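You operate a simulated robot arm through the tools that you are given. There is no shell and no other tool. Be economical: measure what you need, move in short steps, check, and stop when the job is done.

You are at the controls of a simulated two-armed robot. One attempt, no reset.

Task
Move the blue vase out of the way, push the white adaptor into the socket and switch it on.
Fine: the vase goes on the wall ledge; switch the socket off before the push; the red light shows at the end. Set down upright: what you pick out.
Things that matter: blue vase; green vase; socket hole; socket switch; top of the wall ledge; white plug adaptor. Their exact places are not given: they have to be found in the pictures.

The check looks at the end state, three seconds after you hand in, the way a careful person would. Anything else that was tipped, shoved, dropped, spilled or broken makes it a failure.

Robot
Two 7-joint arms with two-finger parallel grippers on one trunk, on a base that drives. Base frame: it is fixed to the floor where the robot stands at the start and does not move with it; the origin is under the middle of the robot, x ahead of it, y to its left, z up. Units: cm, degrees, N and s.
The left shoulder is at the start at [5, 18.7, 109.5], the right one opposite. With the tool pointing down near the work surface each hand reaches from about 10 to 64 cm from the robot's upright axis, wherever it stands, measured 20 degrees to its own side. Places, roughly: socket hole [80, 0, 90]; socket switch [80, 0, 90]; top of the wall ledge [70, 50, 100]. Payload 3.43 kg a hand.
The TCP of each hand is the grasp point between the finger pads, 3 cm short of the fingertips. In the tool frame z runs along the fingers and y along their closing line. Largest opening 9.4 cm; finger width 2.8, thickness 1; the body of the gripper, 5 by 9.6 cm, starts 5.5 cm behind the TCP.
Orientation is that of the tool frame in the base frame, as a unit quaternion [x, y, z, w]. With the fingers straight down and closing along the base's y, the tool's x points along the base's -x, its y along +y and its z along -z.

Tools
- The arms move only by the tool arm_command. It takes "left_deltas", "right_deltas" or both (then of equal length, played together; a hand with none holds still); each is a list of rows, each a list of 6 numbers: the shift along the tool's x, y, z in cm, then the turn, a rotation vector about the tool's x, y, z in degrees. In form: [[dx, dy, dz, wx, wy, wz], ...]. A call has 1 to 20 rows; each row is the pose to reach, as a shift and turn from the pose commanded when the call began, along the tool's axes at that moment. "left_claw" and "right_claw" are, for a hand that has rows, the gripper command, from -1 (shut) to 1 (fully open), values between in proportion, set as the call begins (left out, the last holds). Each row takes 0.2 s and may step no farther than 5 cm and 8.6 degrees from the row before; otherwise, or with a gripper value out of range, the whole call is refused. Where a pose cannot be reached the arm comes as near as it can. A force on the tool above 40 N (or 10 N above the force at the start of the call, whichever is more), or a blocked arm, ends the call early, and 0.2 s more pass. The fingers move at their own pace (about 15.3 cm/s each) and stop on an object; they squeeze with about 38 N. The grip force told is the motor's: it shows also when the fingers shut on nothing. Time passes only in rows, and 0.2 s behind the last, so rows that repeat a pose let the fingers close. The reply holds the time, the measured pose of the TCP, the force on the tool along the base axes, the opening and the grip force, in the units named above and with some noise, with the torque about the TCP (base axes, N m) and any sound that the robot's microphone picked up.
- Cameras (640 x 400 px; columns grow to the right, rows downward): "scene" is now at [14.16, 0.3, 130.55]; the picture's right is [0.12, -0.99, 0.00], its down [-0.24, -0.03, -0.97] and it looks along [0.96, 0.12, -0.24] (base axes); focal length 214 px, centre (320, 200). "left" rides on the left gripper at [7.6, -1.4, -10.2] in its tool frame; the picture's right is [0.18, 0.98, 0.00], its down [-0.75, 0.14, -0.64] and it looks along [-0.63, 0.12, 0.77] (tool axes); focal length 243 px, centre (320, 200). "right" rides on the right gripper at [7.6, 1.4, -10.3] in its tool frame; the picture's right is [-0.18, 0.98, 0.00], its down [-0.75, -0.14, -0.64] and it looks along [-0.63, -0.12, 0.77] (tool axes); focal length 243 px, centre (320, 200).
- get_image(camera): a new picture of that camera. It takes no simulated time.
- raise_lower(by): slides the trunk up (or, below 0, down) by that many cm; the arms and the scene camera ride with it, the base frame stays. It gives what a move gives, with no picture.
- roll_base(legs): drives the robot by 1 to 6 legs, each [ahead, left, turn to the left] in cm, cm and degrees, along the robot's own axes; the way and the turn of a leg run together, so that a leg with both is an arc; at most 150 cm and 180 degrees a leg. The arms and the cameras ride along, it lands a little off, and it stops where it bumps. It gives what a move gives.
- pan_tilt(pan, tilt): turns the head with the scene camera to pan (to the left, within 80 degrees either way) and tilt (down, from -29 to 69), counted from straight ahead of the robot. It gives what a move gives.
- point_at(camera, pixels): for up to 12 pixels [column, row] of the newest picture of that camera ("zoom" is the newest enlarged one), the place [x, y, z] in the base frame of the surface seen there, good to about 0.3 cm, but the place of the scene camera against the robot may be out by one fixed shift of up to 2.5 cm in any direction. It takes no simulated time.
- inspect(camera, box): a new picture of the part [left, top, right, bottom] of that camera's present view, enlarged. It takes no simulated time.
- job_done(): hands the job in; it is judged then, once.

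Work in short steps. Measure before you move; look again where a grasp or a placing could have gone wrong, and mend it. You have 80 turns and 78 pictures in all, those below and enlarged ones among them. Open the grippers and draw the arms clear of the work before you hand the job in, unless the task says otherwise; then end with one line.

The tools are called after "Call:" as a command line: name --argument value ..., lists and objects as JSON in quotes. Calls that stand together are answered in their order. arm_command: Moves the arms, as the interface text tells. Its arguments: {"type":"object","properties":{"left_deltas":{"type":"array"},"left_claw":{"type":"number"},"right_deltas":{"type":"array"},"right_claw":{"type":"number"}},"required":[]} The other tools are called the same way: raise_lower (by) slides the trunk up or down; roll_base (legs) drives the base; pan_tilt (pan, tilt) turns the head that bears the scene camera; get_image (camera) takes a picture; point_at (camera, pixels) gives the place of the surface under pixels of a picture; inspect (camera, box) takes an enlarged picture of a part of a camera's view; job_done () hands the job in.

At the start:

```text
time_s: 0.0
left_ee_pos: [41.13, 30.88, 126.49]
left_ee_rot: [0.0, 1.0, 0.0, -0.001]
left_force: [0.0, -0.7, 0.7]
left_wrist_torque: [0.0, 0.0, 0.02]
left_grip_width: 9.4
left_grip_force: 0.0
right_ee_pos: [26.73, -8.24, 127.94]
right_ee_rot: [0.001, 1.0, 0.001, 0.001]
right_force: [-0.8, 0.4, 0.2]
right_wrist_torque: [-0.02, 0.03, 0.02]
right_grip_width: 9.41
right_grip_force: 0.0
trunk travel left (down, up): [-31.0, 12.1]
robot x, y, heading: [-0.21, 0.05, 0.3]
head pan, tilt: [7.0, 13.9]
```

scene: 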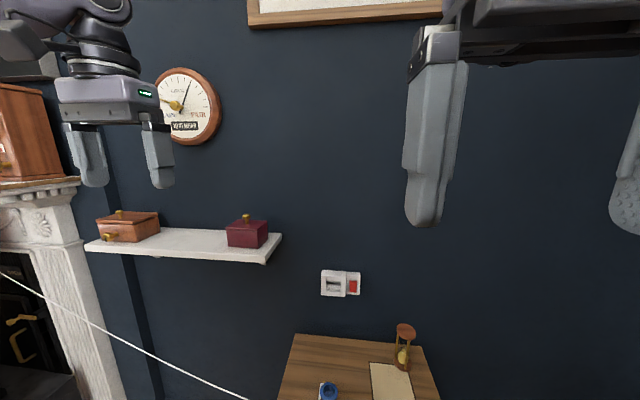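
right: 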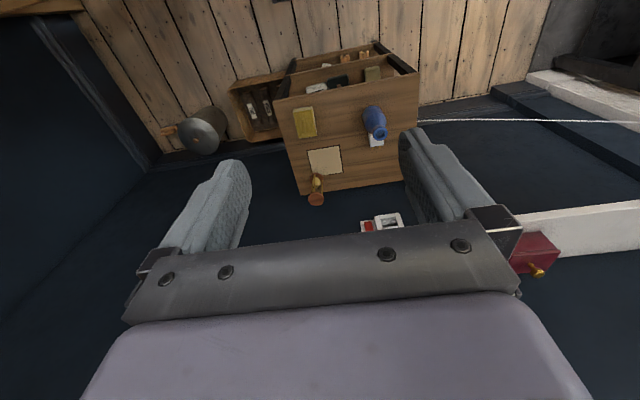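
left: 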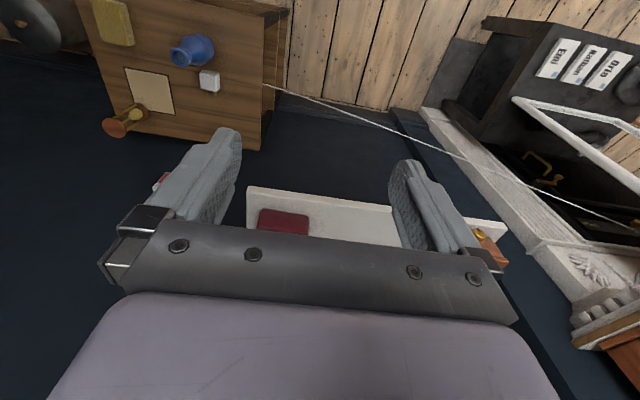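

The scene shows the socket at about (340,283), the ledge at (180,243) and a blue vase at the bottom edge (328,392). I tilt the head down to see the table.

Call:
pan_tilt --pan 3 --tilt 45

Call:
get_image --camera "scene"

```text
time_s: 1.0
left_ee_pos: [41.12, 30.9, 126.6]
left_ee_rot: [0.0, 1.0, 0.0, 0.0]
left_force: [0.0, 0.3, 0.7]
left_wrist_torque: [0.0, -0.01, 0.02]
left_grip_width: 9.38
left_grip_force: 0.0
right_ee_pos: [26.69, -8.25, 127.82]
right_ee_rot: [0.001, 1.0, 0.001, 0.001]
right_force: [0.0, -0.7, -0.5]
right_wrist_torque: [-0.01, 0.0, 0.02]
right_grip_width: 9.38
right_grip_force: 0.0
trunk travel left (down, up): [-31.0, 12.1]
robot x, y, heading: [-0.18, -0.0, -0.1]
head pan, tilt: [3.0, 45.0]
```

```text
74 pictures are left
```

scene: 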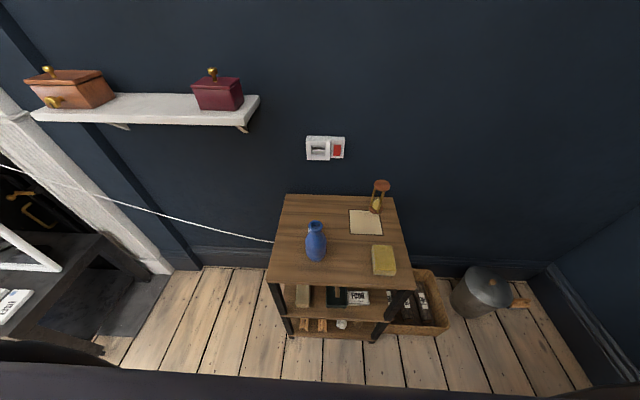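

The vase is at (315,242) on the small table and hides the adaptor; a white line runs to the table edge at (272,241). I zoom in.

Call:
inspect --camera "scene" --box '[240, 120, 440, 300]'

Call:
inspect --camera "left" --box '[80, 0, 320, 150]'

Call:
inspect --camera "scene" --box '[290, 120, 360, 170]'

Call:
point_at --camera "scene" --pixels '[[318, 148], [338, 151], [316, 226], [316, 240], [284, 197], [268, 282], [409, 289], [393, 199], [150, 105], [220, 112], [60, 118], [258, 97]]'

```text
2.22 times, centred on (340, 210) of scene
```

zoom: 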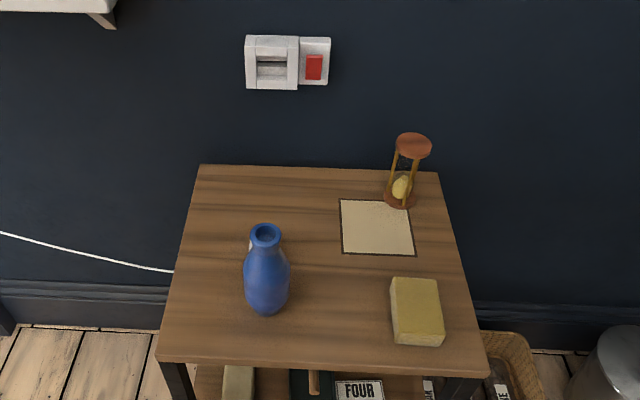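

```text
2.67 times, centred on (200, 75) of left
```

zoom: 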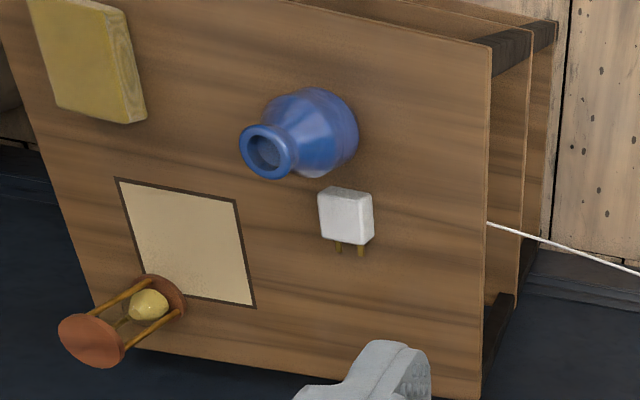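

```text
8.00 times, centred on (325, 145) of scene
```

zoom: 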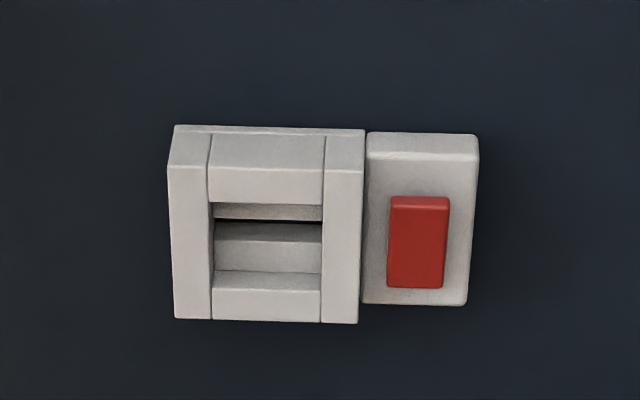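

```text
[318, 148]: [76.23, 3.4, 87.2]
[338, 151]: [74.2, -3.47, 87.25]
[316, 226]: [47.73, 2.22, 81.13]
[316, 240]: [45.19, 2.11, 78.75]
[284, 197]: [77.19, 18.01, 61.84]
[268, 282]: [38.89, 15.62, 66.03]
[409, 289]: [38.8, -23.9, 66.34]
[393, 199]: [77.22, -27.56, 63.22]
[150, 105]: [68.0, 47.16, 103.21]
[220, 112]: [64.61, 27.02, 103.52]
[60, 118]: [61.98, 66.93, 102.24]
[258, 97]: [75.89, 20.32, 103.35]
```

The left wrist picture shows the adaptor behind the vase at (209,81) with pins toward the wall. I measure with the left and right wrist cameras, which have no shift.

Call:
point_at --camera "left" --pixels '[[209, 76], [209, 87], [200, 80], [219, 80], [176, 55], [205, 50], [230, 100], [150, 90], [265, 40], [262, 140], [110, 110], [380, 220]]'

Call:
point_at --camera "right" --pixels '[[389, 221], [369, 226], [377, 133], [373, 110], [376, 142], [440, 120], [560, 122], [500, 120], [370, 160], [620, 225], [316, 197], [305, 120]]'

Call:
inspect --camera "right" --box '[340, 80, 440, 240]'

```text
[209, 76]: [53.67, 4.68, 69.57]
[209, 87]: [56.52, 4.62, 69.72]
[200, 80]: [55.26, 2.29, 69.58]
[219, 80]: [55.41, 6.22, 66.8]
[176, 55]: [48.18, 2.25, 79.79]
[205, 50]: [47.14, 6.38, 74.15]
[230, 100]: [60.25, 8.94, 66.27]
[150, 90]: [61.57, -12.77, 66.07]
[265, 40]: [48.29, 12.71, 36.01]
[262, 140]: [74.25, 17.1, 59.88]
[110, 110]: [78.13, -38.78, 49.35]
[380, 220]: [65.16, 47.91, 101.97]
```

```text
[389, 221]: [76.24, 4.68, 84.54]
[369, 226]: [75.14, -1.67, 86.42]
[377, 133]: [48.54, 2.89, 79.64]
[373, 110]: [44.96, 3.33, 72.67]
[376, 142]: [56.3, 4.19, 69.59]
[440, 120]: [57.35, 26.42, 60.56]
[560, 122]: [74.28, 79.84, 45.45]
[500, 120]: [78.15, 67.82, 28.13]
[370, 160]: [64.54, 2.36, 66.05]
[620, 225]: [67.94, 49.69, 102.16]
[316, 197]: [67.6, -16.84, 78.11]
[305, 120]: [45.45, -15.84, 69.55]
```

```text
2.50 times, centred on (390, 160) of right
```

zoom: 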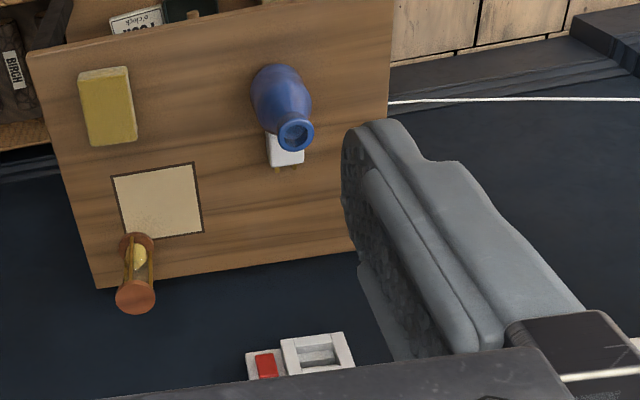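

Table top is z≈66, ledge top z≈102, adaptor around [55,4.5], 3.5 high. I look left and up for the green vase.

Call:
pan_tilt --pan 45 --tilt 15

Call:
get_image --camera "scene"

```text
time_s: 2.0
left_ee_pos: [41.05, 31.04, 126.57]
left_ee_rot: [0.0, 1.0, 0.0, 0.0]
left_force: [1.4, -0.4, -0.1]
left_wrist_torque: [-0.01, -0.02, -0.03]
left_grip_width: 9.4
left_grip_force: 0.0
right_ee_pos: [26.82, -8.08, 127.94]
right_ee_rot: [0.002, 1.0, 0.003, 0.0]
right_force: [13.8, 0.8, 20.8]
right_wrist_torque: [0.58, 3.29, -0.46]
right_grip_width: 9.42
right_grip_force: 0.1
trunk travel left (down, up): [-31.0, 12.1]
robot x, y, heading: [0.07, -0.06, -0.1]
head pan, tilt: [45.0, 15.0]
```

```text
69 pictures are left
```

scene: 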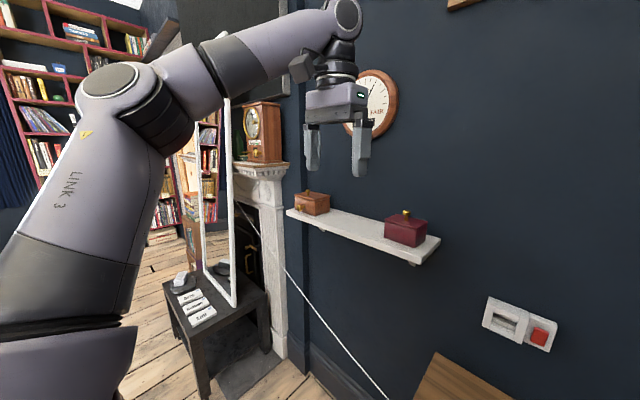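

The right hand shows a 21 N force, so the head may be touching it. I zoom near the mantel where something green is at (238,142), and check the ledge.

Call:
inspect --camera "scene" --box '[180, 80, 460, 280]'

Call:
pan_tilt --pan 25 --tilt 25

Call:
get_image --camera "scene"

```text
2.00 times, centred on (320, 180) of scene
```

zoom: 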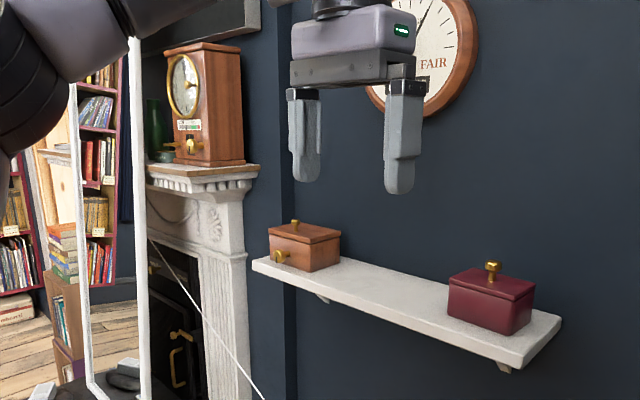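

```text
time_s: 2.9
left_ee_pos: [41.17, 30.96, 126.56]
left_ee_rot: [0.0, 1.0, 0.0, 0.0]
left_force: [0.4, 0.3, 0.7]
left_wrist_torque: [-0.01, -0.02, 0.02]
left_grip_width: 9.43
left_grip_force: 0.2
right_ee_pos: [26.65, -7.98, 127.74]
right_ee_rot: [0.0, 1.0, 0.001, 0.001]
right_force: [0.6, -1.6, 7.1]
right_wrist_torque: [0.21, 0.68, 0.14]
right_grip_width: 9.39
right_grip_force: 0.1
trunk travel left (down, up): [-31.0, 12.1]
robot x, y, heading: [-0.27, 0.23, 0.2]
head pan, tilt: [25.0, 25.0]
```

```text
67 pictures are left
```

scene: 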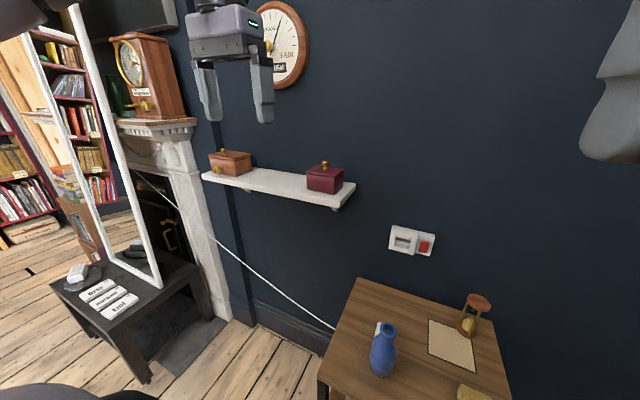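

The green vase stands on the mantel (115,95), out of the way. I measure the ledge in this view and move the right arm aside away from the head.

Call:
point_at --camera "scene" --pixels '[[205, 178], [333, 206], [354, 184], [262, 180], [290, 186], [262, 170], [300, 180], [325, 192], [250, 165], [384, 345], [388, 326], [440, 340]]'

Call:
arm_command --right_deltas '[[0, -5, 0, 0, 0, 0], [0, -10, 0, 0, 0, 0], [0, -15, 0, 0, 0, 0], [0, -20, 0, 0, 0, 0], [0, -25, 2, 0, 0, 0]]' --left_deltas '[[0, -4, 4, 0, 0, 0], [0, -8, 8, 0, 0, 0], [0, -12, 12, 0, 0, 0], [0, -16, 16, 0, 0, 0], [0, -20, 20, 0, 0, 0]]'

Call:
get_image --camera "left"

```text
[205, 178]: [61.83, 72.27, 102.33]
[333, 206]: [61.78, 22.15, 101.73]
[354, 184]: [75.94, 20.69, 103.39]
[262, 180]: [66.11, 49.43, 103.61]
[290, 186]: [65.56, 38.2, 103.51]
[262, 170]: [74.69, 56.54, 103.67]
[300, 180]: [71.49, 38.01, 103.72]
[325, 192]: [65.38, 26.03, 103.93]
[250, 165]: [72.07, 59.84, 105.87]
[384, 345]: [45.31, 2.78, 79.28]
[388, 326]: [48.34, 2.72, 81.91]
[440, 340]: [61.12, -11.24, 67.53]
```

```text
refused: row 1 steps farther than a row can; nothing moved
```

```text
66 pictures are left
```

left: 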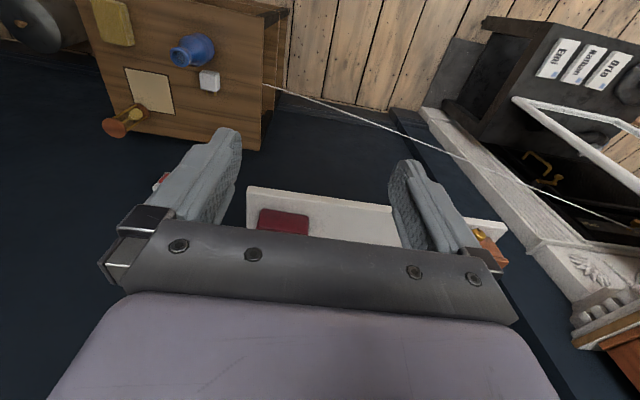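

The two-axis steps exceeded 5 cm, so I use smaller ones. The left hand stays high on the way toward the vase.

Call:
arm_command --right_deltas '[[0, -4, 0, 0, 0, 0], [0, -8, 0, 0, 0, 0], [0, -12, 0, 0, 0, 0], [0, -16, 0, 0, 0, 0], [0, -20, 0, 0, 0, 0], [0, -24, 0, 0, 0, 0], [0, -24, 0, 0, 0, 0]]' --left_deltas '[[0, -3, 3, 0, 0, 0], [0, -6, 6, 0, 0, 0], [0, -9, 9, 0, 0, 0], [0, -12, 12, 0, 0, 0], [0, -15, 15, 0, 0, 0], [0, -18, 18, 0, 0, 0], [0, -21, 21, 0, 0, 0]]'

Call:
get_image --camera "left"

```text
time_s: 4.5
left_ee_pos: [41.41, 14.57, 107.05]
left_ee_rot: [-0.001, 1.0, 0.0, 0.0]
left_force: [-0.3, 0.0, 0.1]
left_wrist_torque: [0.01, 0.01, 0.0]
left_grip_width: 9.41
left_grip_force: 0.1
left hand out of reach, approached as far as the arm can: row 6, 7
right_ee_pos: [29.34, -29.53, 124.82]
right_ee_rot: [0.001, 1.0, 0.001, 0.001]
right_force: [0.8, 0.2, 1.0]
right_wrist_torque: [-0.03, -0.01, -0.01]
right_grip_width: 9.4
right_grip_force: 0.0
right hand out of reach, approached as far as the arm can: row 4, 5, 6, 7
trunk travel left (down, up): [-31.0, 12.1]
robot x, y, heading: [0.16, -0.01, -0.2]
head pan, tilt: [25.0, 25.0]
```

```text
65 pictures are left
```

left: 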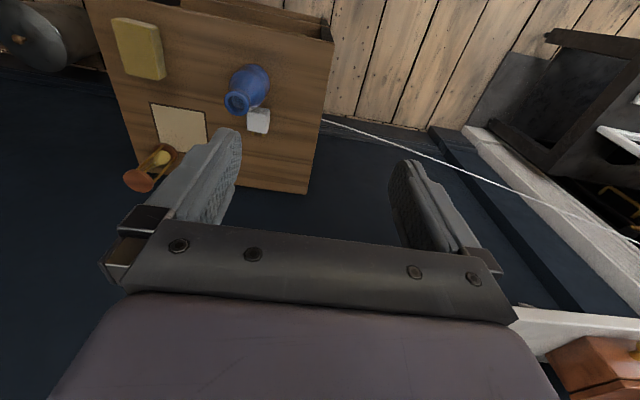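

The left arm hits its limit inward at [41.4,14.6,107]. I shift the base 12 cm to the right so the vase lies ahead of the left shoulder.

Call:
roll_base --legs '[[0, -14, 0]]'

Call:
arm_command --left_deltas '[[0, 0, 2, 0, 0, 0], [0, 0, 6, 0, 0, 0], [0, 0, 10, 0, 0, 0], [0, 0, 13, 0, 0, 0]]'

Call:
get_image --camera "left"

```text
time_s: 6.4
left_ee_pos: [41.48, 0.43, 107.03]
left_ee_rot: [0.0, 1.0, 0.0, 0.0]
left_force: [0.2, 0.4, 0.8]
left_wrist_torque: [0.01, -0.01, 0.02]
left_grip_width: 9.39
left_grip_force: 0.1
right_ee_pos: [29.26, -43.63, 124.87]
right_ee_rot: [0.001, 1.0, 0.002, 0.001]
right_force: [-0.1, 0.4, 0.2]
right_wrist_torque: [0.02, -0.02, -0.01]
right_grip_width: 9.4
right_grip_force: 0.1
trunk travel left (down, up): [-31.0, 12.1]
robot x, y, heading: [-0.31, -14.05, -0.2]
head pan, tilt: [25.0, 25.0]
```

```text
time_s: 7.4
left_ee_pos: [41.49, 0.53, 93.96]
left_ee_rot: [-0.001, 1.0, -0.001, 0.003]
left_force: [0.2, -0.6, 0.3]
left_wrist_torque: [-0.02, 0.01, -0.02]
left_grip_width: 9.4
left_grip_force: 0.1
right_ee_pos: [29.29, -43.69, 124.91]
right_ee_rot: [0.001, 1.0, 0.001, 0.0]
right_force: [0.3, 0.8, 0.5]
right_wrist_torque: [0.02, -0.01, 0.01]
right_grip_width: 9.37
right_grip_force: 0.1
trunk travel left (down, up): [-31.0, 12.1]
robot x, y, heading: [-0.17, -14.06, -0.1]
head pan, tilt: [25.0, 25.0]
```

```text
64 pictures are left
```

left: 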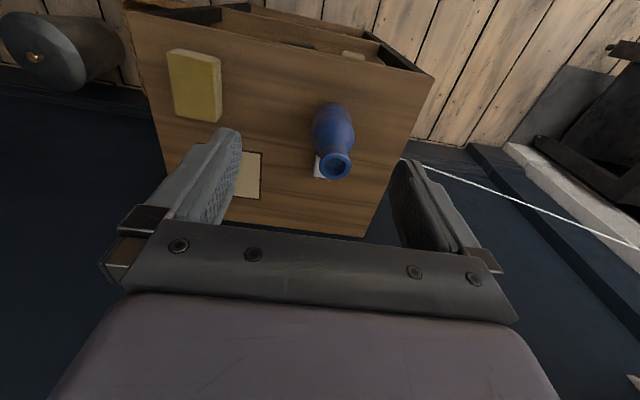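

The vase rim is at (336,166) and body at (334,125) in the left view. I measure the rim edges and body.

Call:
point_at --camera "left" --pixels '[[322, 164], [350, 165], [335, 152], [335, 178], [336, 165], [315, 125], [354, 128], [333, 110], [320, 170], [300, 150]]'

Call:
inspect --camera "left" --box '[280, 80, 400, 200]'

```text
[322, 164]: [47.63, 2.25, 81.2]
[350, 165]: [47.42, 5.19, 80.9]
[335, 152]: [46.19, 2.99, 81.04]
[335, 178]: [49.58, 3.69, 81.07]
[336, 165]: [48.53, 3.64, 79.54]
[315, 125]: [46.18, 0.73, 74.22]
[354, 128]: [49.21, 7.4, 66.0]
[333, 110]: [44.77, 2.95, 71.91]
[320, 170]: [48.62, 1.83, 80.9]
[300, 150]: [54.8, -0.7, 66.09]
```

```text
3.33 times, centred on (340, 140) of left
```

zoom: 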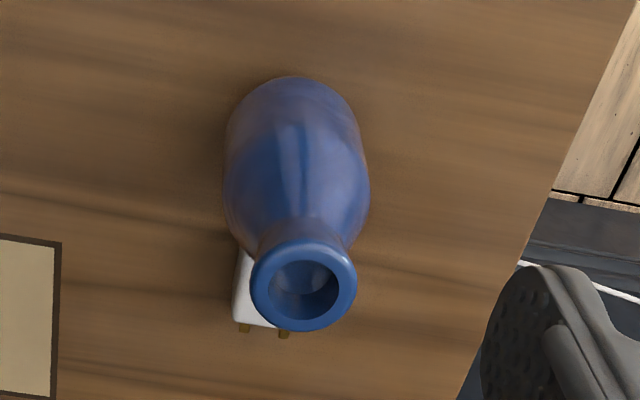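

The rim is centred near [47.9, 3.5, 81], 3.8 cm wide. I move above it and descend so that the pads straddle the rim and neck.

Call:
arm_command --left_deltas '[[-3.2, 1.5, 0, 0, 0, 0], [-6.4, 3, 0, 0, 0, 0], [-6.4, 3, 3, 0, 0, 0], [-6.4, 3, 6, 0, 0, 0], [-6.4, 3, 6, 0, 0, 0]]' --left_claw 1

Call:
get_image --camera "left"

```text
time_s: 8.6
left_ee_pos: [46.26, 5.41, 88.96]
left_ee_rot: [0.0, 1.0, 0.001, 0.001]
left_force: [-0.1, 0.4, 0.3]
left_wrist_torque: [0.03, -0.05, 0.02]
left_grip_width: 9.4
left_grip_force: 0.0
left hand out of reach, approached as far as the arm can: row 1, 2, 3, 4, 5
right_ee_pos: [29.37, -43.71, 124.94]
right_ee_rot: [0.002, 1.0, 0.002, 0.001]
right_force: [-0.3, -0.2, 0.1]
right_wrist_torque: [-0.03, -0.02, -0.01]
right_grip_width: 9.4
right_grip_force: 0.0
trunk travel left (down, up): [-31.0, 12.1]
robot x, y, heading: [0.15, -14.15, 0.0]
head pan, tilt: [25.0, 25.0]
```

```text
62 pictures are left
```

left: 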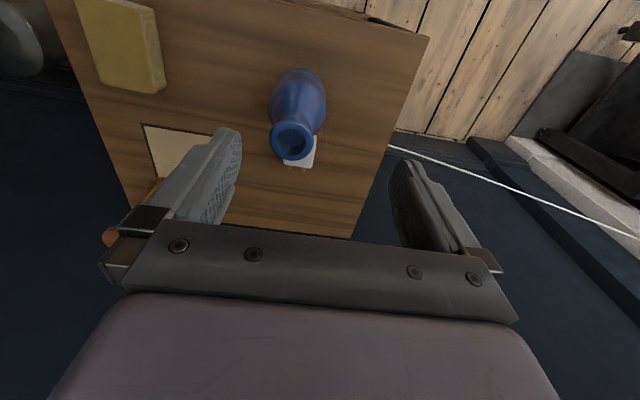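

The arm stopped at [46.3,5.4,89]. I retry the remaining shift from here in small steps, still above the rim.

Call:
arm_command --left_deltas '[[-0.8, -0.6, 0, 0, 0, 0], [-1.6, -1.2, 0, 0, 0, 0], [-1.6, -1.8, 0, 0, 0, 0], [-1.6, -1.8, 0, 0, 0, 0]]'

```text
time_s: 9.6
left_ee_pos: [46.74, 5.52, 89.45]
left_ee_rot: [0.0, 1.0, 0.0, 0.0]
left_force: [-0.2, -0.1, -0.3]
left_wrist_torque: [-0.03, 0.0, 0.0]
left_grip_width: 9.43
left_grip_force: 0.2
left hand out of reach, approached as far as the arm can: row 1, 2, 3, 4
right_ee_pos: [29.27, -43.63, 124.94]
right_ee_rot: [0.001, 1.0, 0.001, 0.001]
right_force: [-0.9, 0.5, 0.9]
right_wrist_torque: [-0.02, -0.04, -0.02]
right_grip_width: 9.41
right_grip_force: 0.0
trunk travel left (down, up): [-31.0, 12.1]
robot x, y, heading: [-0.07, -13.65, 0.1]
head pan, tilt: [25.0, 25.0]
```

The arm seems limited inward (toward −y). I shift the base another 7 cm right, after which the hand needs a +y shift instead.

Call:
roll_base --legs '[[0, -8, 0]]'

Call:
arm_command --left_deltas '[[-0.6, 3, 0, 0, 0, 0], [-1.2, 6, 0, 0, 0, 0], [-1.2, 6, 0, 0, 0, 0]]'

```text
time_s: 10.9
left_ee_pos: [46.58, -2.36, 89.53]
left_ee_rot: [-0.001, 1.0, 0.0, 0.001]
left_force: [0.7, -0.3, 0.1]
left_wrist_torque: [0.01, 0.03, 0.01]
left_grip_width: 9.4
left_grip_force: 0.0
right_ee_pos: [29.37, -51.47, 124.96]
right_ee_rot: [0.001, 1.0, 0.002, 0.001]
right_force: [1.1, -0.1, -0.2]
right_wrist_torque: [0.03, 0.03, -0.01]
right_grip_width: 9.41
right_grip_force: 0.1
trunk travel left (down, up): [-31.0, 12.1]
robot x, y, heading: [-0.17, -21.83, 0.3]
head pan, tilt: [25.0, 25.0]
```

```text
time_s: 11.7
left_ee_pos: [47.85, 3.62, 89.55]
left_ee_rot: [0.001, 1.0, 0.0, 0.0]
left_force: [-0.4, -0.2, -1.2]
left_wrist_torque: [0.03, -0.03, 0.0]
left_grip_width: 9.38
left_grip_force: 0.1
right_ee_pos: [29.43, -51.5, 124.92]
right_ee_rot: [0.0, 1.0, 0.001, 0.001]
right_force: [-0.1, -0.1, 0.0]
right_wrist_torque: [-0.01, 0.02, -0.02]
right_grip_width: 9.39
right_grip_force: 0.0
trunk travel left (down, up): [-31.0, 12.1]
robot x, y, heading: [0.08, -22.01, 0.2]
head pan, tilt: [25.0, 25.0]
```

The hand is now over the rim at [47.85,3.62,89.55]. I check the view and re-measure the rim.

Call:
get_image --camera "left"

Call:
point_at --camera "left" --pixels '[[320, 130], [320, 150], [300, 140], [340, 140], [318, 100]]'

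```text
61 pictures are left
```

left: 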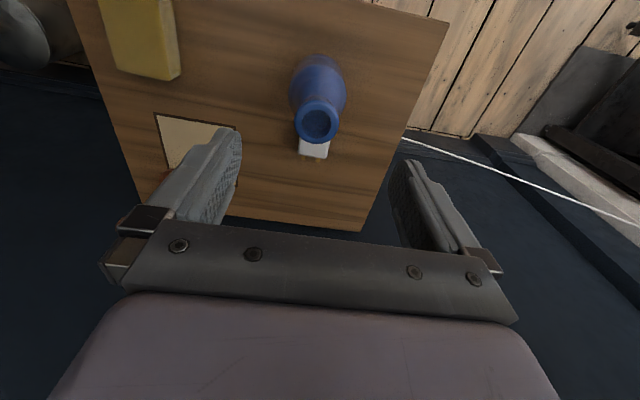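

```text
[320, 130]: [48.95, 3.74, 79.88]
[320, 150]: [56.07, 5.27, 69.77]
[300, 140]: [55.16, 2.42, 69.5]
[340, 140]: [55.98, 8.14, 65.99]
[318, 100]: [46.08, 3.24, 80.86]
```

The rim centre is still [47.9,3.5]. I descend 9.7 cm to TCP z≈79.8.

Call:
arm_command --left_deltas '[[0, 0, 3, 0, 0, 0], [0, 0, 6, 0, 0, 0], [0, 0, 8, 0, 0, 0], [0, 0, 9.7, 0, 0, 0], [0, 0, 9.7, 0, 0, 0]]'

Call:
get_image --camera "left"

```text
time_s: 12.9
left_ee_pos: [46.56, 4.64, 80.94]
left_ee_rot: [0.0, 1.0, -0.002, 0.0]
left_force: [-0.5, -0.2, 0.8]
left_wrist_torque: [0.03, 0.03, -0.02]
left_grip_width: 9.42
left_grip_force: 0.1
left hand out of reach, approached as far as the arm can: row 3, 4, 5
right_ee_pos: [29.49, -51.51, 124.97]
right_ee_rot: [0.0, 1.0, 0.001, 0.001]
right_force: [-0.7, 0.5, -0.4]
right_wrist_torque: [-0.01, -0.01, -0.01]
right_grip_width: 9.41
right_grip_force: 0.1
trunk travel left (down, up): [-31.0, 12.1]
robot x, y, heading: [0.19, -22.08, 0.2]
head pan, tilt: [25.0, 25.0]
```

```text
60 pictures are left
```

left: 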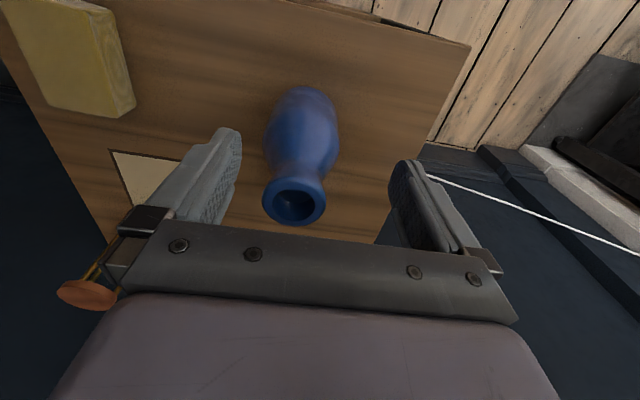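

The arm runs out of extension when low, so the trunk should come down. I raise the hand 10 cm, then lower the trunk 10 cm.

Call:
arm_command --left_deltas '[[0, 0, -4, 0, 0, 0], [0, 0, -8, 0, 0, 0], [0, 0, -12, 0, 0, 0], [-1, -1, -14, 0, 0, 0]]'

Call:
raise_lower --by -12

Call:
get_image --camera "left"

```text
time_s: 13.9
left_ee_pos: [47.55, 3.34, 95.18]
left_ee_rot: [-0.001, 1.0, 0.0, 0.002]
left_force: [-0.1, -0.1, 0.8]
left_wrist_torque: [0.02, 0.0, 0.01]
left_grip_width: 9.4
left_grip_force: 0.0
right_ee_pos: [29.38, -51.47, 124.86]
right_ee_rot: [0.0, 1.0, 0.001, 0.001]
right_force: [-0.6, 0.3, -0.7]
right_wrist_torque: [-0.03, -0.02, -0.02]
right_grip_width: 9.41
right_grip_force: 0.1
trunk travel left (down, up): [-31.0, 12.1]
robot x, y, heading: [-0.05, -21.93, 0.3]
head pan, tilt: [25.0, 25.0]
```

```text
time_s: 15.4
left_ee_pos: [47.55, 3.4, 83.11]
left_ee_rot: [-0.001, 1.0, 0.001, 0.001]
left_force: [-0.3, -0.1, 1.5]
left_wrist_torque: [0.01, 0.03, 0.01]
left_grip_width: 9.37
left_grip_force: 0.0
right_ee_pos: [29.26, -51.55, 112.93]
right_ee_rot: [-0.001, 1.0, 0.001, 0.001]
right_force: [-1.0, -0.3, -0.5]
right_wrist_torque: [0.0, 0.0, 0.01]
right_grip_width: 9.39
right_grip_force: 0.1
trunk travel left (down, up): [-19.0, 24.1]
robot x, y, heading: [0.14, -21.96, 0.3]
head pan, tilt: [25.0, 25.0]
```

```text
59 pictures are left
```

left: 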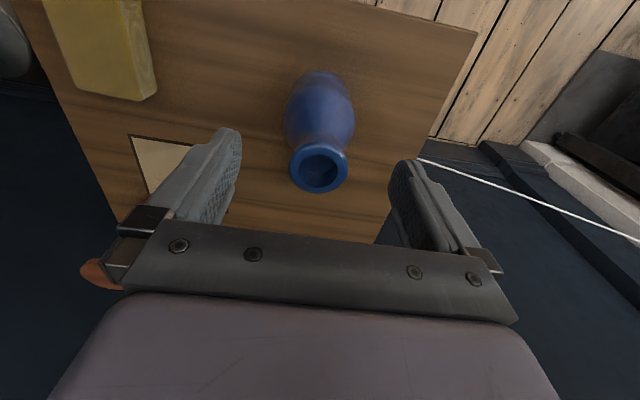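

Now at [47.55,3.4,83.1] with the rim centred between the fingers. I go down 3.3 cm and close.

Call:
arm_command --left_deltas '[[-0.35, 0.1, 1.7, 0, 0, 0], [-0.35, 0.1, 3.3, 0, 0, 0], [-0.35, 0.1, 3.3, 0, 0, 0]]'

Call:
arm_command --left_deltas '[[0, 0, 0, 0, 0, 0], [0, 0, 0, 0, 0, 0], [0, 0, 0, 0, 0, 0], [0, 0, 0, 0, 0, 0]]' --left_claw -1

Call:
get_image --camera "left"

```text
time_s: 16.2
left_ee_pos: [47.93, 3.45, 79.67]
left_ee_rot: [-0.001, 1.0, 0.0, 0.001]
left_force: [0.4, -0.1, -0.3]
left_wrist_torque: [-0.01, 0.0, -0.02]
left_grip_width: 9.4
left_grip_force: 0.2
right_ee_pos: [29.51, -51.52, 112.96]
right_ee_rot: [0.0, 1.0, 0.002, 0.0]
right_force: [0.1, -0.3, 0.1]
right_wrist_torque: [0.01, 0.02, 0.0]
right_grip_width: 9.42
right_grip_force: 0.0
trunk travel left (down, up): [-19.0, 24.1]
robot x, y, heading: [-0.1, -22.1, 0.1]
head pan, tilt: [25.0, 25.0]
```

```text
time_s: 17.2
left_ee_pos: [47.88, 3.5, 79.75]
left_ee_rot: [-0.001, 1.0, 0.001, 0.001]
left_force: [0.8, -1.5, 2.2]
left_wrist_torque: [-0.06, -0.02, -0.01]
left_grip_width: 4.19
left_grip_force: 38.0
right_ee_pos: [29.29, -51.6, 112.94]
right_ee_rot: [-0.001, 1.0, 0.002, 0.001]
right_force: [0.2, -0.2, -0.1]
right_wrist_torque: [-0.05, 0.0, -0.01]
right_grip_width: 9.4
right_grip_force: 0.1
trunk travel left (down, up): [-19.0, 24.1]
robot x, y, heading: [0.32, -21.97, -0.0]
head pan, tilt: [25.0, 25.0]
```

```text
58 pictures are left
```

left: 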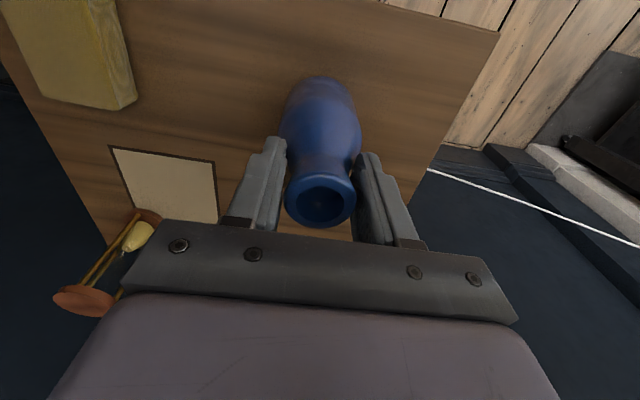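

Gripped at 4.2 cm with 38 N. I lift slowly by 4 cm and check.

Call:
arm_command --left_deltas '[[0, 0, -1, 0, 0, 0], [0, 0, -2, 0, 0, 0], [0, 0, -3, 0, 0, 0], [0, 0, -4, 0, 0, 0]]'

Call:
get_image --camera "left"

```text
time_s: 18.2
left_ee_pos: [48.03, 3.42, 83.73]
left_ee_rot: [0.001, 1.0, 0.0, -0.001]
left_force: [0.5, 0.3, -3.4]
left_wrist_torque: [-0.03, 0.03, -0.01]
left_grip_width: 4.16
left_grip_force: 37.7
right_ee_pos: [29.48, -51.39, 113.04]
right_ee_rot: [0.0, 1.0, 0.0, 0.001]
right_force: [0.3, -0.7, -0.9]
right_wrist_torque: [0.03, -0.01, -0.02]
right_grip_width: 9.4
right_grip_force: 0.1
trunk travel left (down, up): [-19.0, 24.1]
robot x, y, heading: [-0.03, -21.93, 0.3]
head pan, tilt: [25.0, 25.0]
```

```text
57 pictures are left
```

left: 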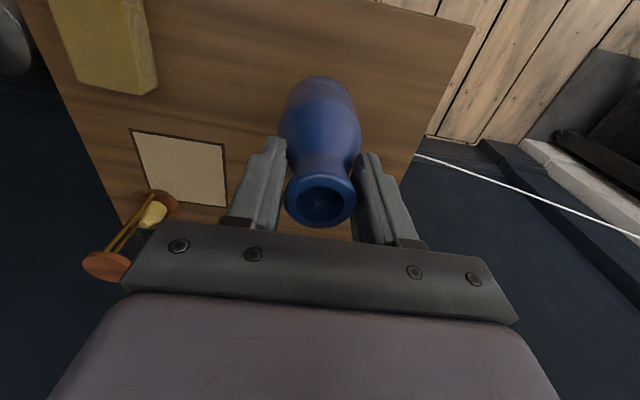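

The vase lifts cleanly (about 3.6 N). I raise the trunk fully to bring it toward ledge height, with the hand still well ahead of the ledge front.

Call:
raise_lower --by 24

Call:
arm_command --left_deltas '[[0, 0, -3, 0, 0, 0], [0, 0, -6, 0, 0, 0], [0, 0, -9, 0, 0, 0], [0, 0, -12, 0, 0, 0], [0, 0, -12, 0, 0, 0]]'

```text
time_s: 20.7
left_ee_pos: [48.01, 3.61, 107.78]
left_ee_rot: [-0.001, 1.0, 0.0, 0.001]
left_force: [0.5, -0.1, -2.0]
left_wrist_torque: [0.05, -0.02, -0.02]
left_grip_width: 4.17
left_grip_force: 38.0
right_ee_pos: [29.45, -51.46, 136.93]
right_ee_rot: [0.0, 1.0, 0.001, 0.001]
right_force: [0.9, 0.3, -0.3]
right_wrist_torque: [0.01, -0.01, 0.06]
right_grip_width: 9.4
right_grip_force: 0.1
trunk travel left (down, up): [-43.0, 0.1]
robot x, y, heading: [0.47, -22.0, 0.2]
head pan, tilt: [25.0, 25.0]
```

```text
time_s: 21.9
left_ee_pos: [47.88, 3.72, 119.86]
left_ee_rot: [0.0, 1.0, 0.001, 0.0]
left_force: [0.1, 0.0, -3.6]
left_wrist_torque: [-0.01, 0.03, -0.01]
left_grip_width: 4.14
left_grip_force: 38.2
right_ee_pos: [29.49, -51.52, 136.92]
right_ee_rot: [0.001, 1.0, 0.002, 0.001]
right_force: [0.5, 0.3, 0.9]
right_wrist_torque: [0.0, -0.01, 0.04]
right_grip_width: 9.39
right_grip_force: 0.1
trunk travel left (down, up): [-43.0, 0.1]
robot x, y, heading: [-0.18, -22.06, 0.1]
head pan, tilt: [25.0, 25.0]
```

The vase bottom is at about z 106. Before driving left I measure the black side table and frame in the last scene picture.

Call:
point_at --camera "scene" --pixels '[[145, 380], [50, 285], [200, 265], [120, 320], [155, 285], [75, 10], [110, 150], [130, 180], [230, 250], [290, 300]]'

Call:
get_image --camera "scene"

```text
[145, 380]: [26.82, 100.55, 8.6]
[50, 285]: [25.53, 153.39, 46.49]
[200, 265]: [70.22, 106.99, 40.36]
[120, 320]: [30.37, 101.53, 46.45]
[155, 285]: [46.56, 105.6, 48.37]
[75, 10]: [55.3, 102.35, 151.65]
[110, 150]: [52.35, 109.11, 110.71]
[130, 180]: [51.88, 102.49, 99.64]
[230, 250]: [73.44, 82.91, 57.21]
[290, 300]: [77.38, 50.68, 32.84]
```

```text
56 pictures are left
```

scene: 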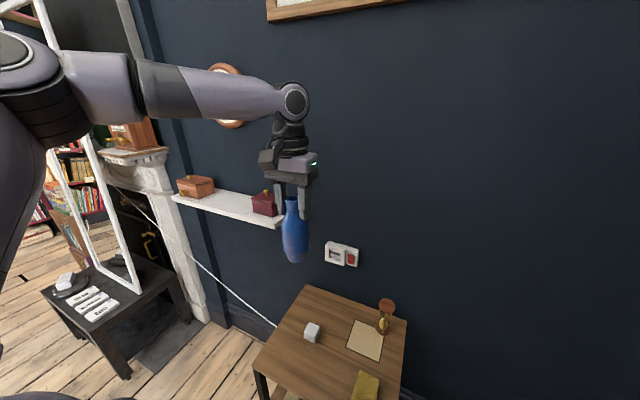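

The frame and side table are at y>100, so a 40 cm drive left is clear. I roll left with the vase ahead of the ledge's front edge.

Call:
roll_base --legs '[[0, 40, 0]]'

Call:
arm_command --left_deltas '[[-4, 0, 0, 0, 0, 0], [-8, 0, 0, 0, 0, 0], [-12, 0, 0, 0, 0, 0], [-16, 0, 0, 0, 0, 0], [-20, 0, 0, 0, 0, 0], [-20, 0, 0, 0, 0, 0]]'

Call:
get_image --camera "scene"

```text
time_s: 26.0
left_ee_pos: [48.17, 43.65, 119.83]
left_ee_rot: [0.002, 1.0, 0.0, 0.001]
left_force: [-0.8, 0.2, -2.7]
left_wrist_torque: [-0.01, -0.03, -0.01]
left_grip_width: 4.09
left_grip_force: 37.6
right_ee_pos: [29.22, -11.4, 136.95]
right_ee_rot: [0.003, 1.0, 0.001, 0.0]
right_force: [0.4, -0.3, -1.7]
right_wrist_torque: [-0.04, -0.03, -0.01]
right_grip_width: 9.39
right_grip_force: 0.1
trunk travel left (down, up): [-43.0, 0.1]
robot x, y, heading: [0.26, 18.29, -0.2]
head pan, tilt: [25.0, 25.0]
```

```text
time_s: 27.4
left_ee_pos: [55.72, 47.75, 117.69]
left_ee_rot: [0.003, 1.0, -0.001, 0.001]
left_force: [0.5, 0.4, -3.1]
left_wrist_torque: [0.01, 0.0, 0.0]
left_grip_width: 3.68
left_grip_force: 38.1
left hand out of reach, approached as far as the arm can: row 2, 3, 4, 5, 6
right_ee_pos: [29.32, -11.37, 136.81]
right_ee_rot: [0.004, 1.0, 0.001, 0.001]
right_force: [-0.5, -0.2, 0.8]
right_wrist_torque: [0.0, 0.0, -0.02]
right_grip_width: 9.42
right_grip_force: 0.1
trunk travel left (down, up): [-43.0, 0.1]
robot x, y, heading: [0.57, 18.3, -0.3]
head pan, tilt: [25.0, 25.0]
```

```text
55 pictures are left
```

scene: 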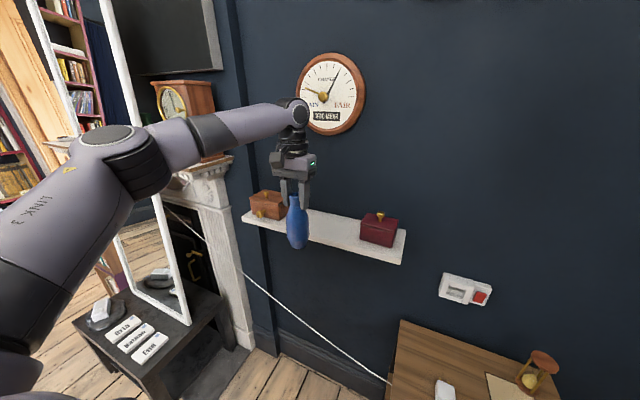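

The opening shrank from 4.1 to 3.7 cm, so the vase may be slipping. I look at the left camera.

Call:
get_image --camera "left"

```text
54 pictures are left
```

left: 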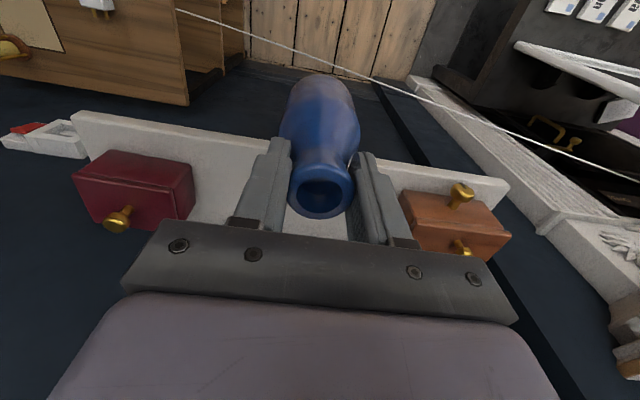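

The vase is still held at the rim, slightly lower in the fingers. I measure the rim and base of the vase and the arm's elbow to plan the base pose.

Call:
point_at --camera "left" --pixels '[[322, 166], [322, 216], [322, 85], [230, 215], [375, 145], [130, 160], [450, 200]]'

Call:
point_at --camera "scene" --pixels '[[105, 135], [150, 180], [30, 250], [205, 130], [295, 115], [297, 225], [185, 95], [215, 160], [330, 95], [80, 50], [297, 245], [20, 320]]'

```text
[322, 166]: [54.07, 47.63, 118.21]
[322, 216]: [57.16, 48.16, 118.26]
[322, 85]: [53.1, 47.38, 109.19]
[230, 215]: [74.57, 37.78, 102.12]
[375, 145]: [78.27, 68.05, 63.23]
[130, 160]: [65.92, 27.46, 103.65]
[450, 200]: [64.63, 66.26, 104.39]
```

```text
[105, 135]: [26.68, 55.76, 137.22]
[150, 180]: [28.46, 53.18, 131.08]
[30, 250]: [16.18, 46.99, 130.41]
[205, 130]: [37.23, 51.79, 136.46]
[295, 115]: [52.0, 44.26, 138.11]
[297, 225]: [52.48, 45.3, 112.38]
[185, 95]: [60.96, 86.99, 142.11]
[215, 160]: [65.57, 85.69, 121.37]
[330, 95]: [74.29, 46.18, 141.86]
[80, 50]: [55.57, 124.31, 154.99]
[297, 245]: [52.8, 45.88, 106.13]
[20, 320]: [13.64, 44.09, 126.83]
```

The vase slipped about 0.7 cm down and now sits on its rim in the pads (rim top z 118.2 with TCP 117.7). I first retract and raise the hand, then check the rim.

Call:
arm_command --left_deltas '[[2, -1, -0.5, 0, 0, 0], [4, -2, -1.5, 0, 0, 0], [6, -3, -2.5, 0, 0, 0], [7.5, -4, -3, 0, 0, 0], [7.5, -4, -3, 0, 0, 0]]'

Call:
get_image --camera "left"

Call:
point_at --camera "left" --pixels '[[322, 166], [322, 216], [322, 85]]'

```text
time_s: 28.6
left_ee_pos: [48.25, 44.23, 120.51]
left_ee_rot: [0.003, 1.0, 0.0, 0.0]
left_force: [-0.4, 0.3, -2.6]
left_wrist_torque: [-0.02, -0.03, 0.01]
left_grip_width: 3.67
left_grip_force: 37.9
right_ee_pos: [29.35, -11.5, 137.04]
right_ee_rot: [0.004, 1.0, 0.001, 0.001]
right_force: [0.4, 0.4, -0.5]
right_wrist_torque: [0.0, 0.03, -0.01]
right_grip_width: 9.4
right_grip_force: 0.2
trunk travel left (down, up): [-43.0, 0.1]
robot x, y, heading: [0.1, 18.33, -0.3]
head pan, tilt: [25.0, 25.0]
```

```text
53 pictures are left
```

left: 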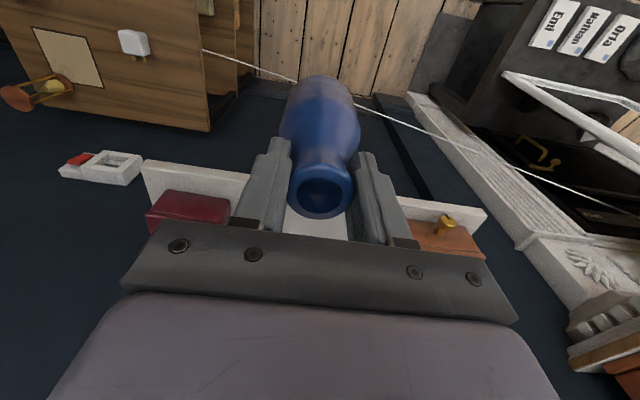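

```text
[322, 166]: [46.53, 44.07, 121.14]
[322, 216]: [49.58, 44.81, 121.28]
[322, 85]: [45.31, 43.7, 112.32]
```

The grip is steady now (rim 0.7 cm above the TCP, bottom at z≈106). I turn right 35° and slide to the left parallel with the wall, keeping the vase ahead of the ledge.

Call:
roll_base --legs '[[0, 0, -35], [-18.9, 27, 0]]'

Call:
get_image --camera "left"

```text
time_s: 33.3
left_ee_pos: [55.16, 44.86, 120.48]
left_ee_rot: [0.305, 0.952, 0.0, 0.001]
left_force: [-0.3, 0.4, -2.5]
left_wrist_torque: [0.01, 0.0, -0.03]
left_grip_width: 3.65
left_grip_force: 37.9
right_ee_pos: [7.66, 10.3, 136.87]
right_ee_rot: [0.305, 0.952, 0.0, 0.002]
right_force: [-0.1, 0.3, 0.3]
right_wrist_torque: [0.01, 0.01, 0.02]
right_grip_width: 9.38
right_grip_force: 0.1
trunk travel left (down, up): [-43.0, 0.1]
robot x, y, heading: [0.53, 51.57, -35.6]
head pan, tilt: [25.0, 25.0]
```

```text
52 pictures are left
```

left: 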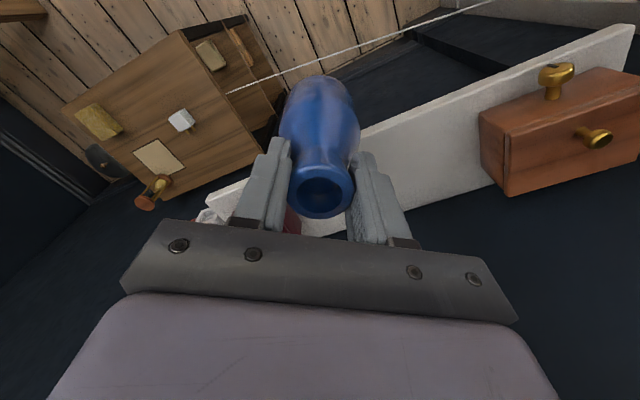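

At [55.2,44.9,120.5] the vase is ahead of the ledge's free middle. I drive 13 cm straight toward the wall.

Call:
roll_base --legs '[[10.9, 7.2, 0]]'

Call:
get_image --camera "left"

Call:
get_image --camera "scene"

```text
time_s: 34.6
left_ee_pos: [68.18, 44.48, 120.46]
left_ee_rot: [0.306, 0.952, -0.001, 0.0]
left_force: [-0.3, -0.4, -2.6]
left_wrist_torque: [0.0, 0.04, -0.01]
left_grip_width: 3.64
left_grip_force: 37.4
right_ee_pos: [20.54, 9.73, 136.85]
right_ee_rot: [0.305, 0.952, 0.0, 0.001]
right_force: [-0.3, 0.4, 0.0]
right_wrist_torque: [-0.01, 0.04, -0.01]
right_grip_width: 9.41
right_grip_force: 0.1
trunk travel left (down, up): [-43.0, 0.1]
robot x, y, heading: [13.85, 50.84, -35.4]
head pan, tilt: [25.0, 25.0]
```

```text
51 pictures are left
```

left: 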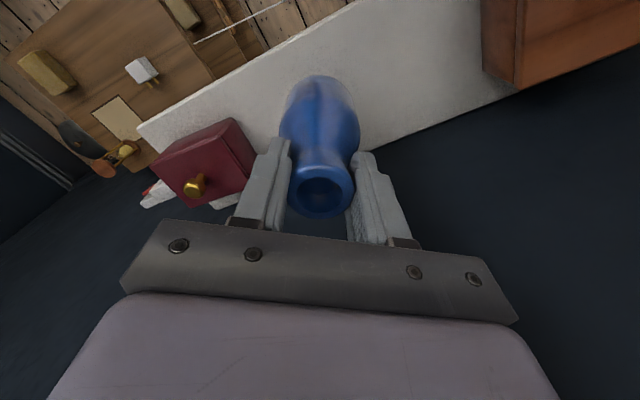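

```text
50 pictures are left
```

scene: 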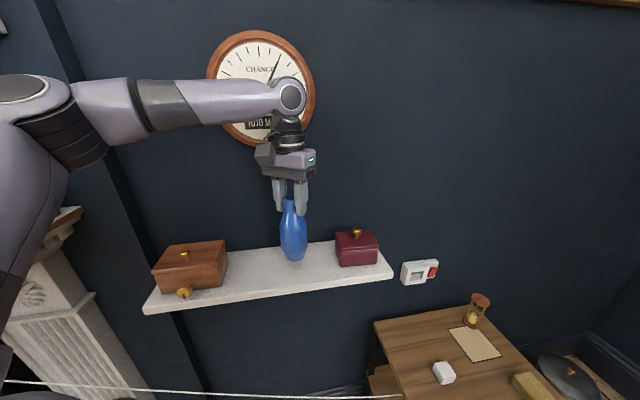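

The vase is above the clear middle of the ledge. I measure ledge height and its position relative to the vase.

Call:
point_at --camera "left" --pixels '[[322, 166], [322, 216], [400, 100], [260, 100], [250, 85], [380, 135], [322, 80]]'

Call:
arm_command --left_deltas '[[0, 0, 1, 0, 0, 0], [0, 0, 2, 0, 0, 0], [0, 0, 3, 0, 0, 0], [0, 0, 3.5, 0, 0, 0], [0, 0, 3.5, 0, 0, 0]]'

Call:
inspect --camera "scene" --box '[220, 150, 400, 300]'

```text
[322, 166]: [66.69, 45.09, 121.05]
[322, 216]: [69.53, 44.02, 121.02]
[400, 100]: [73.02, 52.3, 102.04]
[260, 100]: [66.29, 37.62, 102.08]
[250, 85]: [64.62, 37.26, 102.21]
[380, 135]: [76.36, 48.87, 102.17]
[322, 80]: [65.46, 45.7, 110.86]
```

```text
time_s: 35.8
left_ee_pos: [68.09, 44.27, 116.97]
left_ee_rot: [0.306, 0.952, 0.0, 0.0]
left_force: [-1.2, 0.8, -1.9]
left_wrist_torque: [-0.02, 0.02, 0.0]
left_grip_width: 3.68
left_grip_force: 37.8
right_ee_pos: [20.55, 9.76, 136.94]
right_ee_rot: [0.306, 0.952, 0.001, 0.002]
right_force: [-0.1, -1.1, 0.0]
right_wrist_torque: [-0.01, 0.0, 0.01]
right_grip_width: 9.39
right_grip_force: 0.0
trunk travel left (down, up): [-43.0, 0.1]
robot x, y, heading: [14.06, 50.76, -35.6]
head pan, tilt: [25.0, 25.0]
```

```text
2.67 times, centred on (310, 225) of scene
```

zoom: 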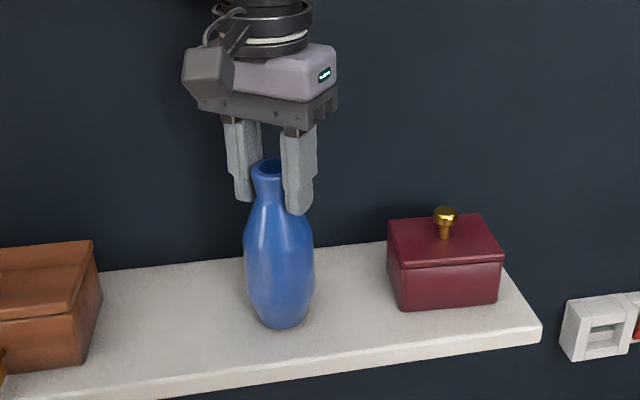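

Vase bottom should be about 0.6 cm above the ledge. I lower slowly and watch the force.

Call:
arm_command --left_deltas '[[0, 0, 0.3, 0, 0, 0], [0, 0, 0.6, 0, 0, 0], [0, 0, 0.6, 0, 0, 0]]'

```text
time_s: 36.6
left_ee_pos: [68.1, 44.5, 116.53]
left_ee_rot: [0.307, 0.952, 0.0, 0.002]
left_force: [0.7, 1.1, 1.9]
left_wrist_torque: [0.16, -0.12, -0.01]
left_grip_width: 3.65
left_grip_force: 37.9
right_ee_pos: [20.45, 9.82, 136.96]
right_ee_rot: [0.305, 0.952, 0.002, 0.001]
right_force: [0.9, 0.1, 1.0]
right_wrist_torque: [0.0, 0.03, 0.02]
right_grip_width: 9.4
right_grip_force: 0.0
trunk travel left (down, up): [-43.0, 0.1]
robot x, y, heading: [13.72, 51.16, -35.2]
head pan, tilt: [25.0, 25.0]
```

Contact: the force rose to +1.9 N. I open partly, let it settle, then check.

Call:
arm_command --left_deltas '[[0, 0, 0, 0, 0, 0], [0, 0, 0, 0, 0, 0], [0, 0, 0, 0, 0, 0]]' --left_claw 0.3

Call:
get_image --camera "left"

```text
time_s: 37.4
left_ee_pos: [68.06, 44.44, 116.61]
left_ee_rot: [0.306, 0.952, 0.0, 0.001]
left_force: [0.2, 0.2, 1.2]
left_wrist_torque: [-0.05, 0.06, 0.02]
left_grip_width: 6.13
left_grip_force: 0.1
right_ee_pos: [20.42, 9.82, 136.9]
right_ee_rot: [0.305, 0.952, 0.002, 0.001]
right_force: [0.4, 1.0, -0.4]
right_wrist_torque: [0.02, 0.04, 0.0]
right_grip_width: 9.39
right_grip_force: 0.1
trunk travel left (down, up): [-43.0, 0.1]
robot x, y, heading: [13.38, 50.88, -35.6]
head pan, tilt: [25.0, 25.0]
```

```text
48 pictures are left
```

left: 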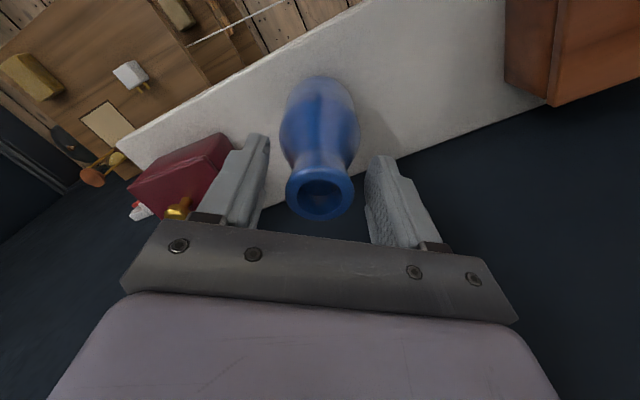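

The vase stands on its own. I raise the hand straight up, clear of the rim.

Call:
arm_command --left_deltas '[[0, 0, -2, 0, 0, 0], [0, 0, -5, 0, 0, 0], [0, 0, -8, 0, 0, 0], [0, 0, -8, 0, 0, 0]]'

Call:
inspect --camera "scene" --box '[220, 150, 400, 300]'

```text
time_s: 38.4
left_ee_pos: [68.14, 44.18, 124.7]
left_ee_rot: [0.306, 0.952, 0.0, 0.0]
left_force: [0.4, -0.3, 1.1]
left_wrist_torque: [-0.04, -0.02, 0.01]
left_grip_width: 6.13
left_grip_force: 0.1
right_ee_pos: [20.56, 9.74, 136.86]
right_ee_rot: [0.305, 0.952, 0.001, 0.002]
right_force: [-0.1, -0.1, 0.5]
right_wrist_torque: [0.03, 0.03, 0.01]
right_grip_width: 9.42
right_grip_force: 0.0
trunk travel left (down, up): [-43.0, 0.1]
robot x, y, heading: [13.73, 50.68, -35.7]
head pan, tilt: [25.0, 25.0]
```

```text
2.67 times, centred on (310, 225) of scene
```

zoom: 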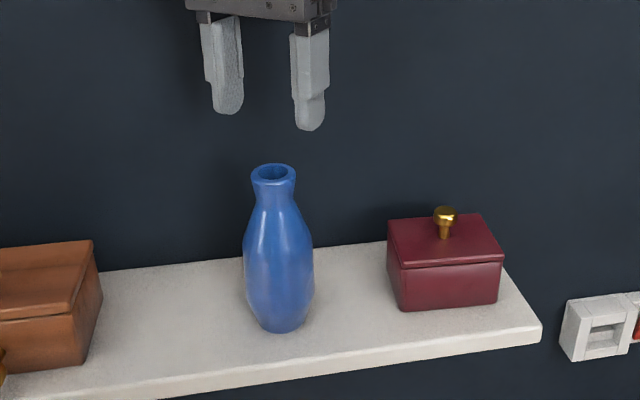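

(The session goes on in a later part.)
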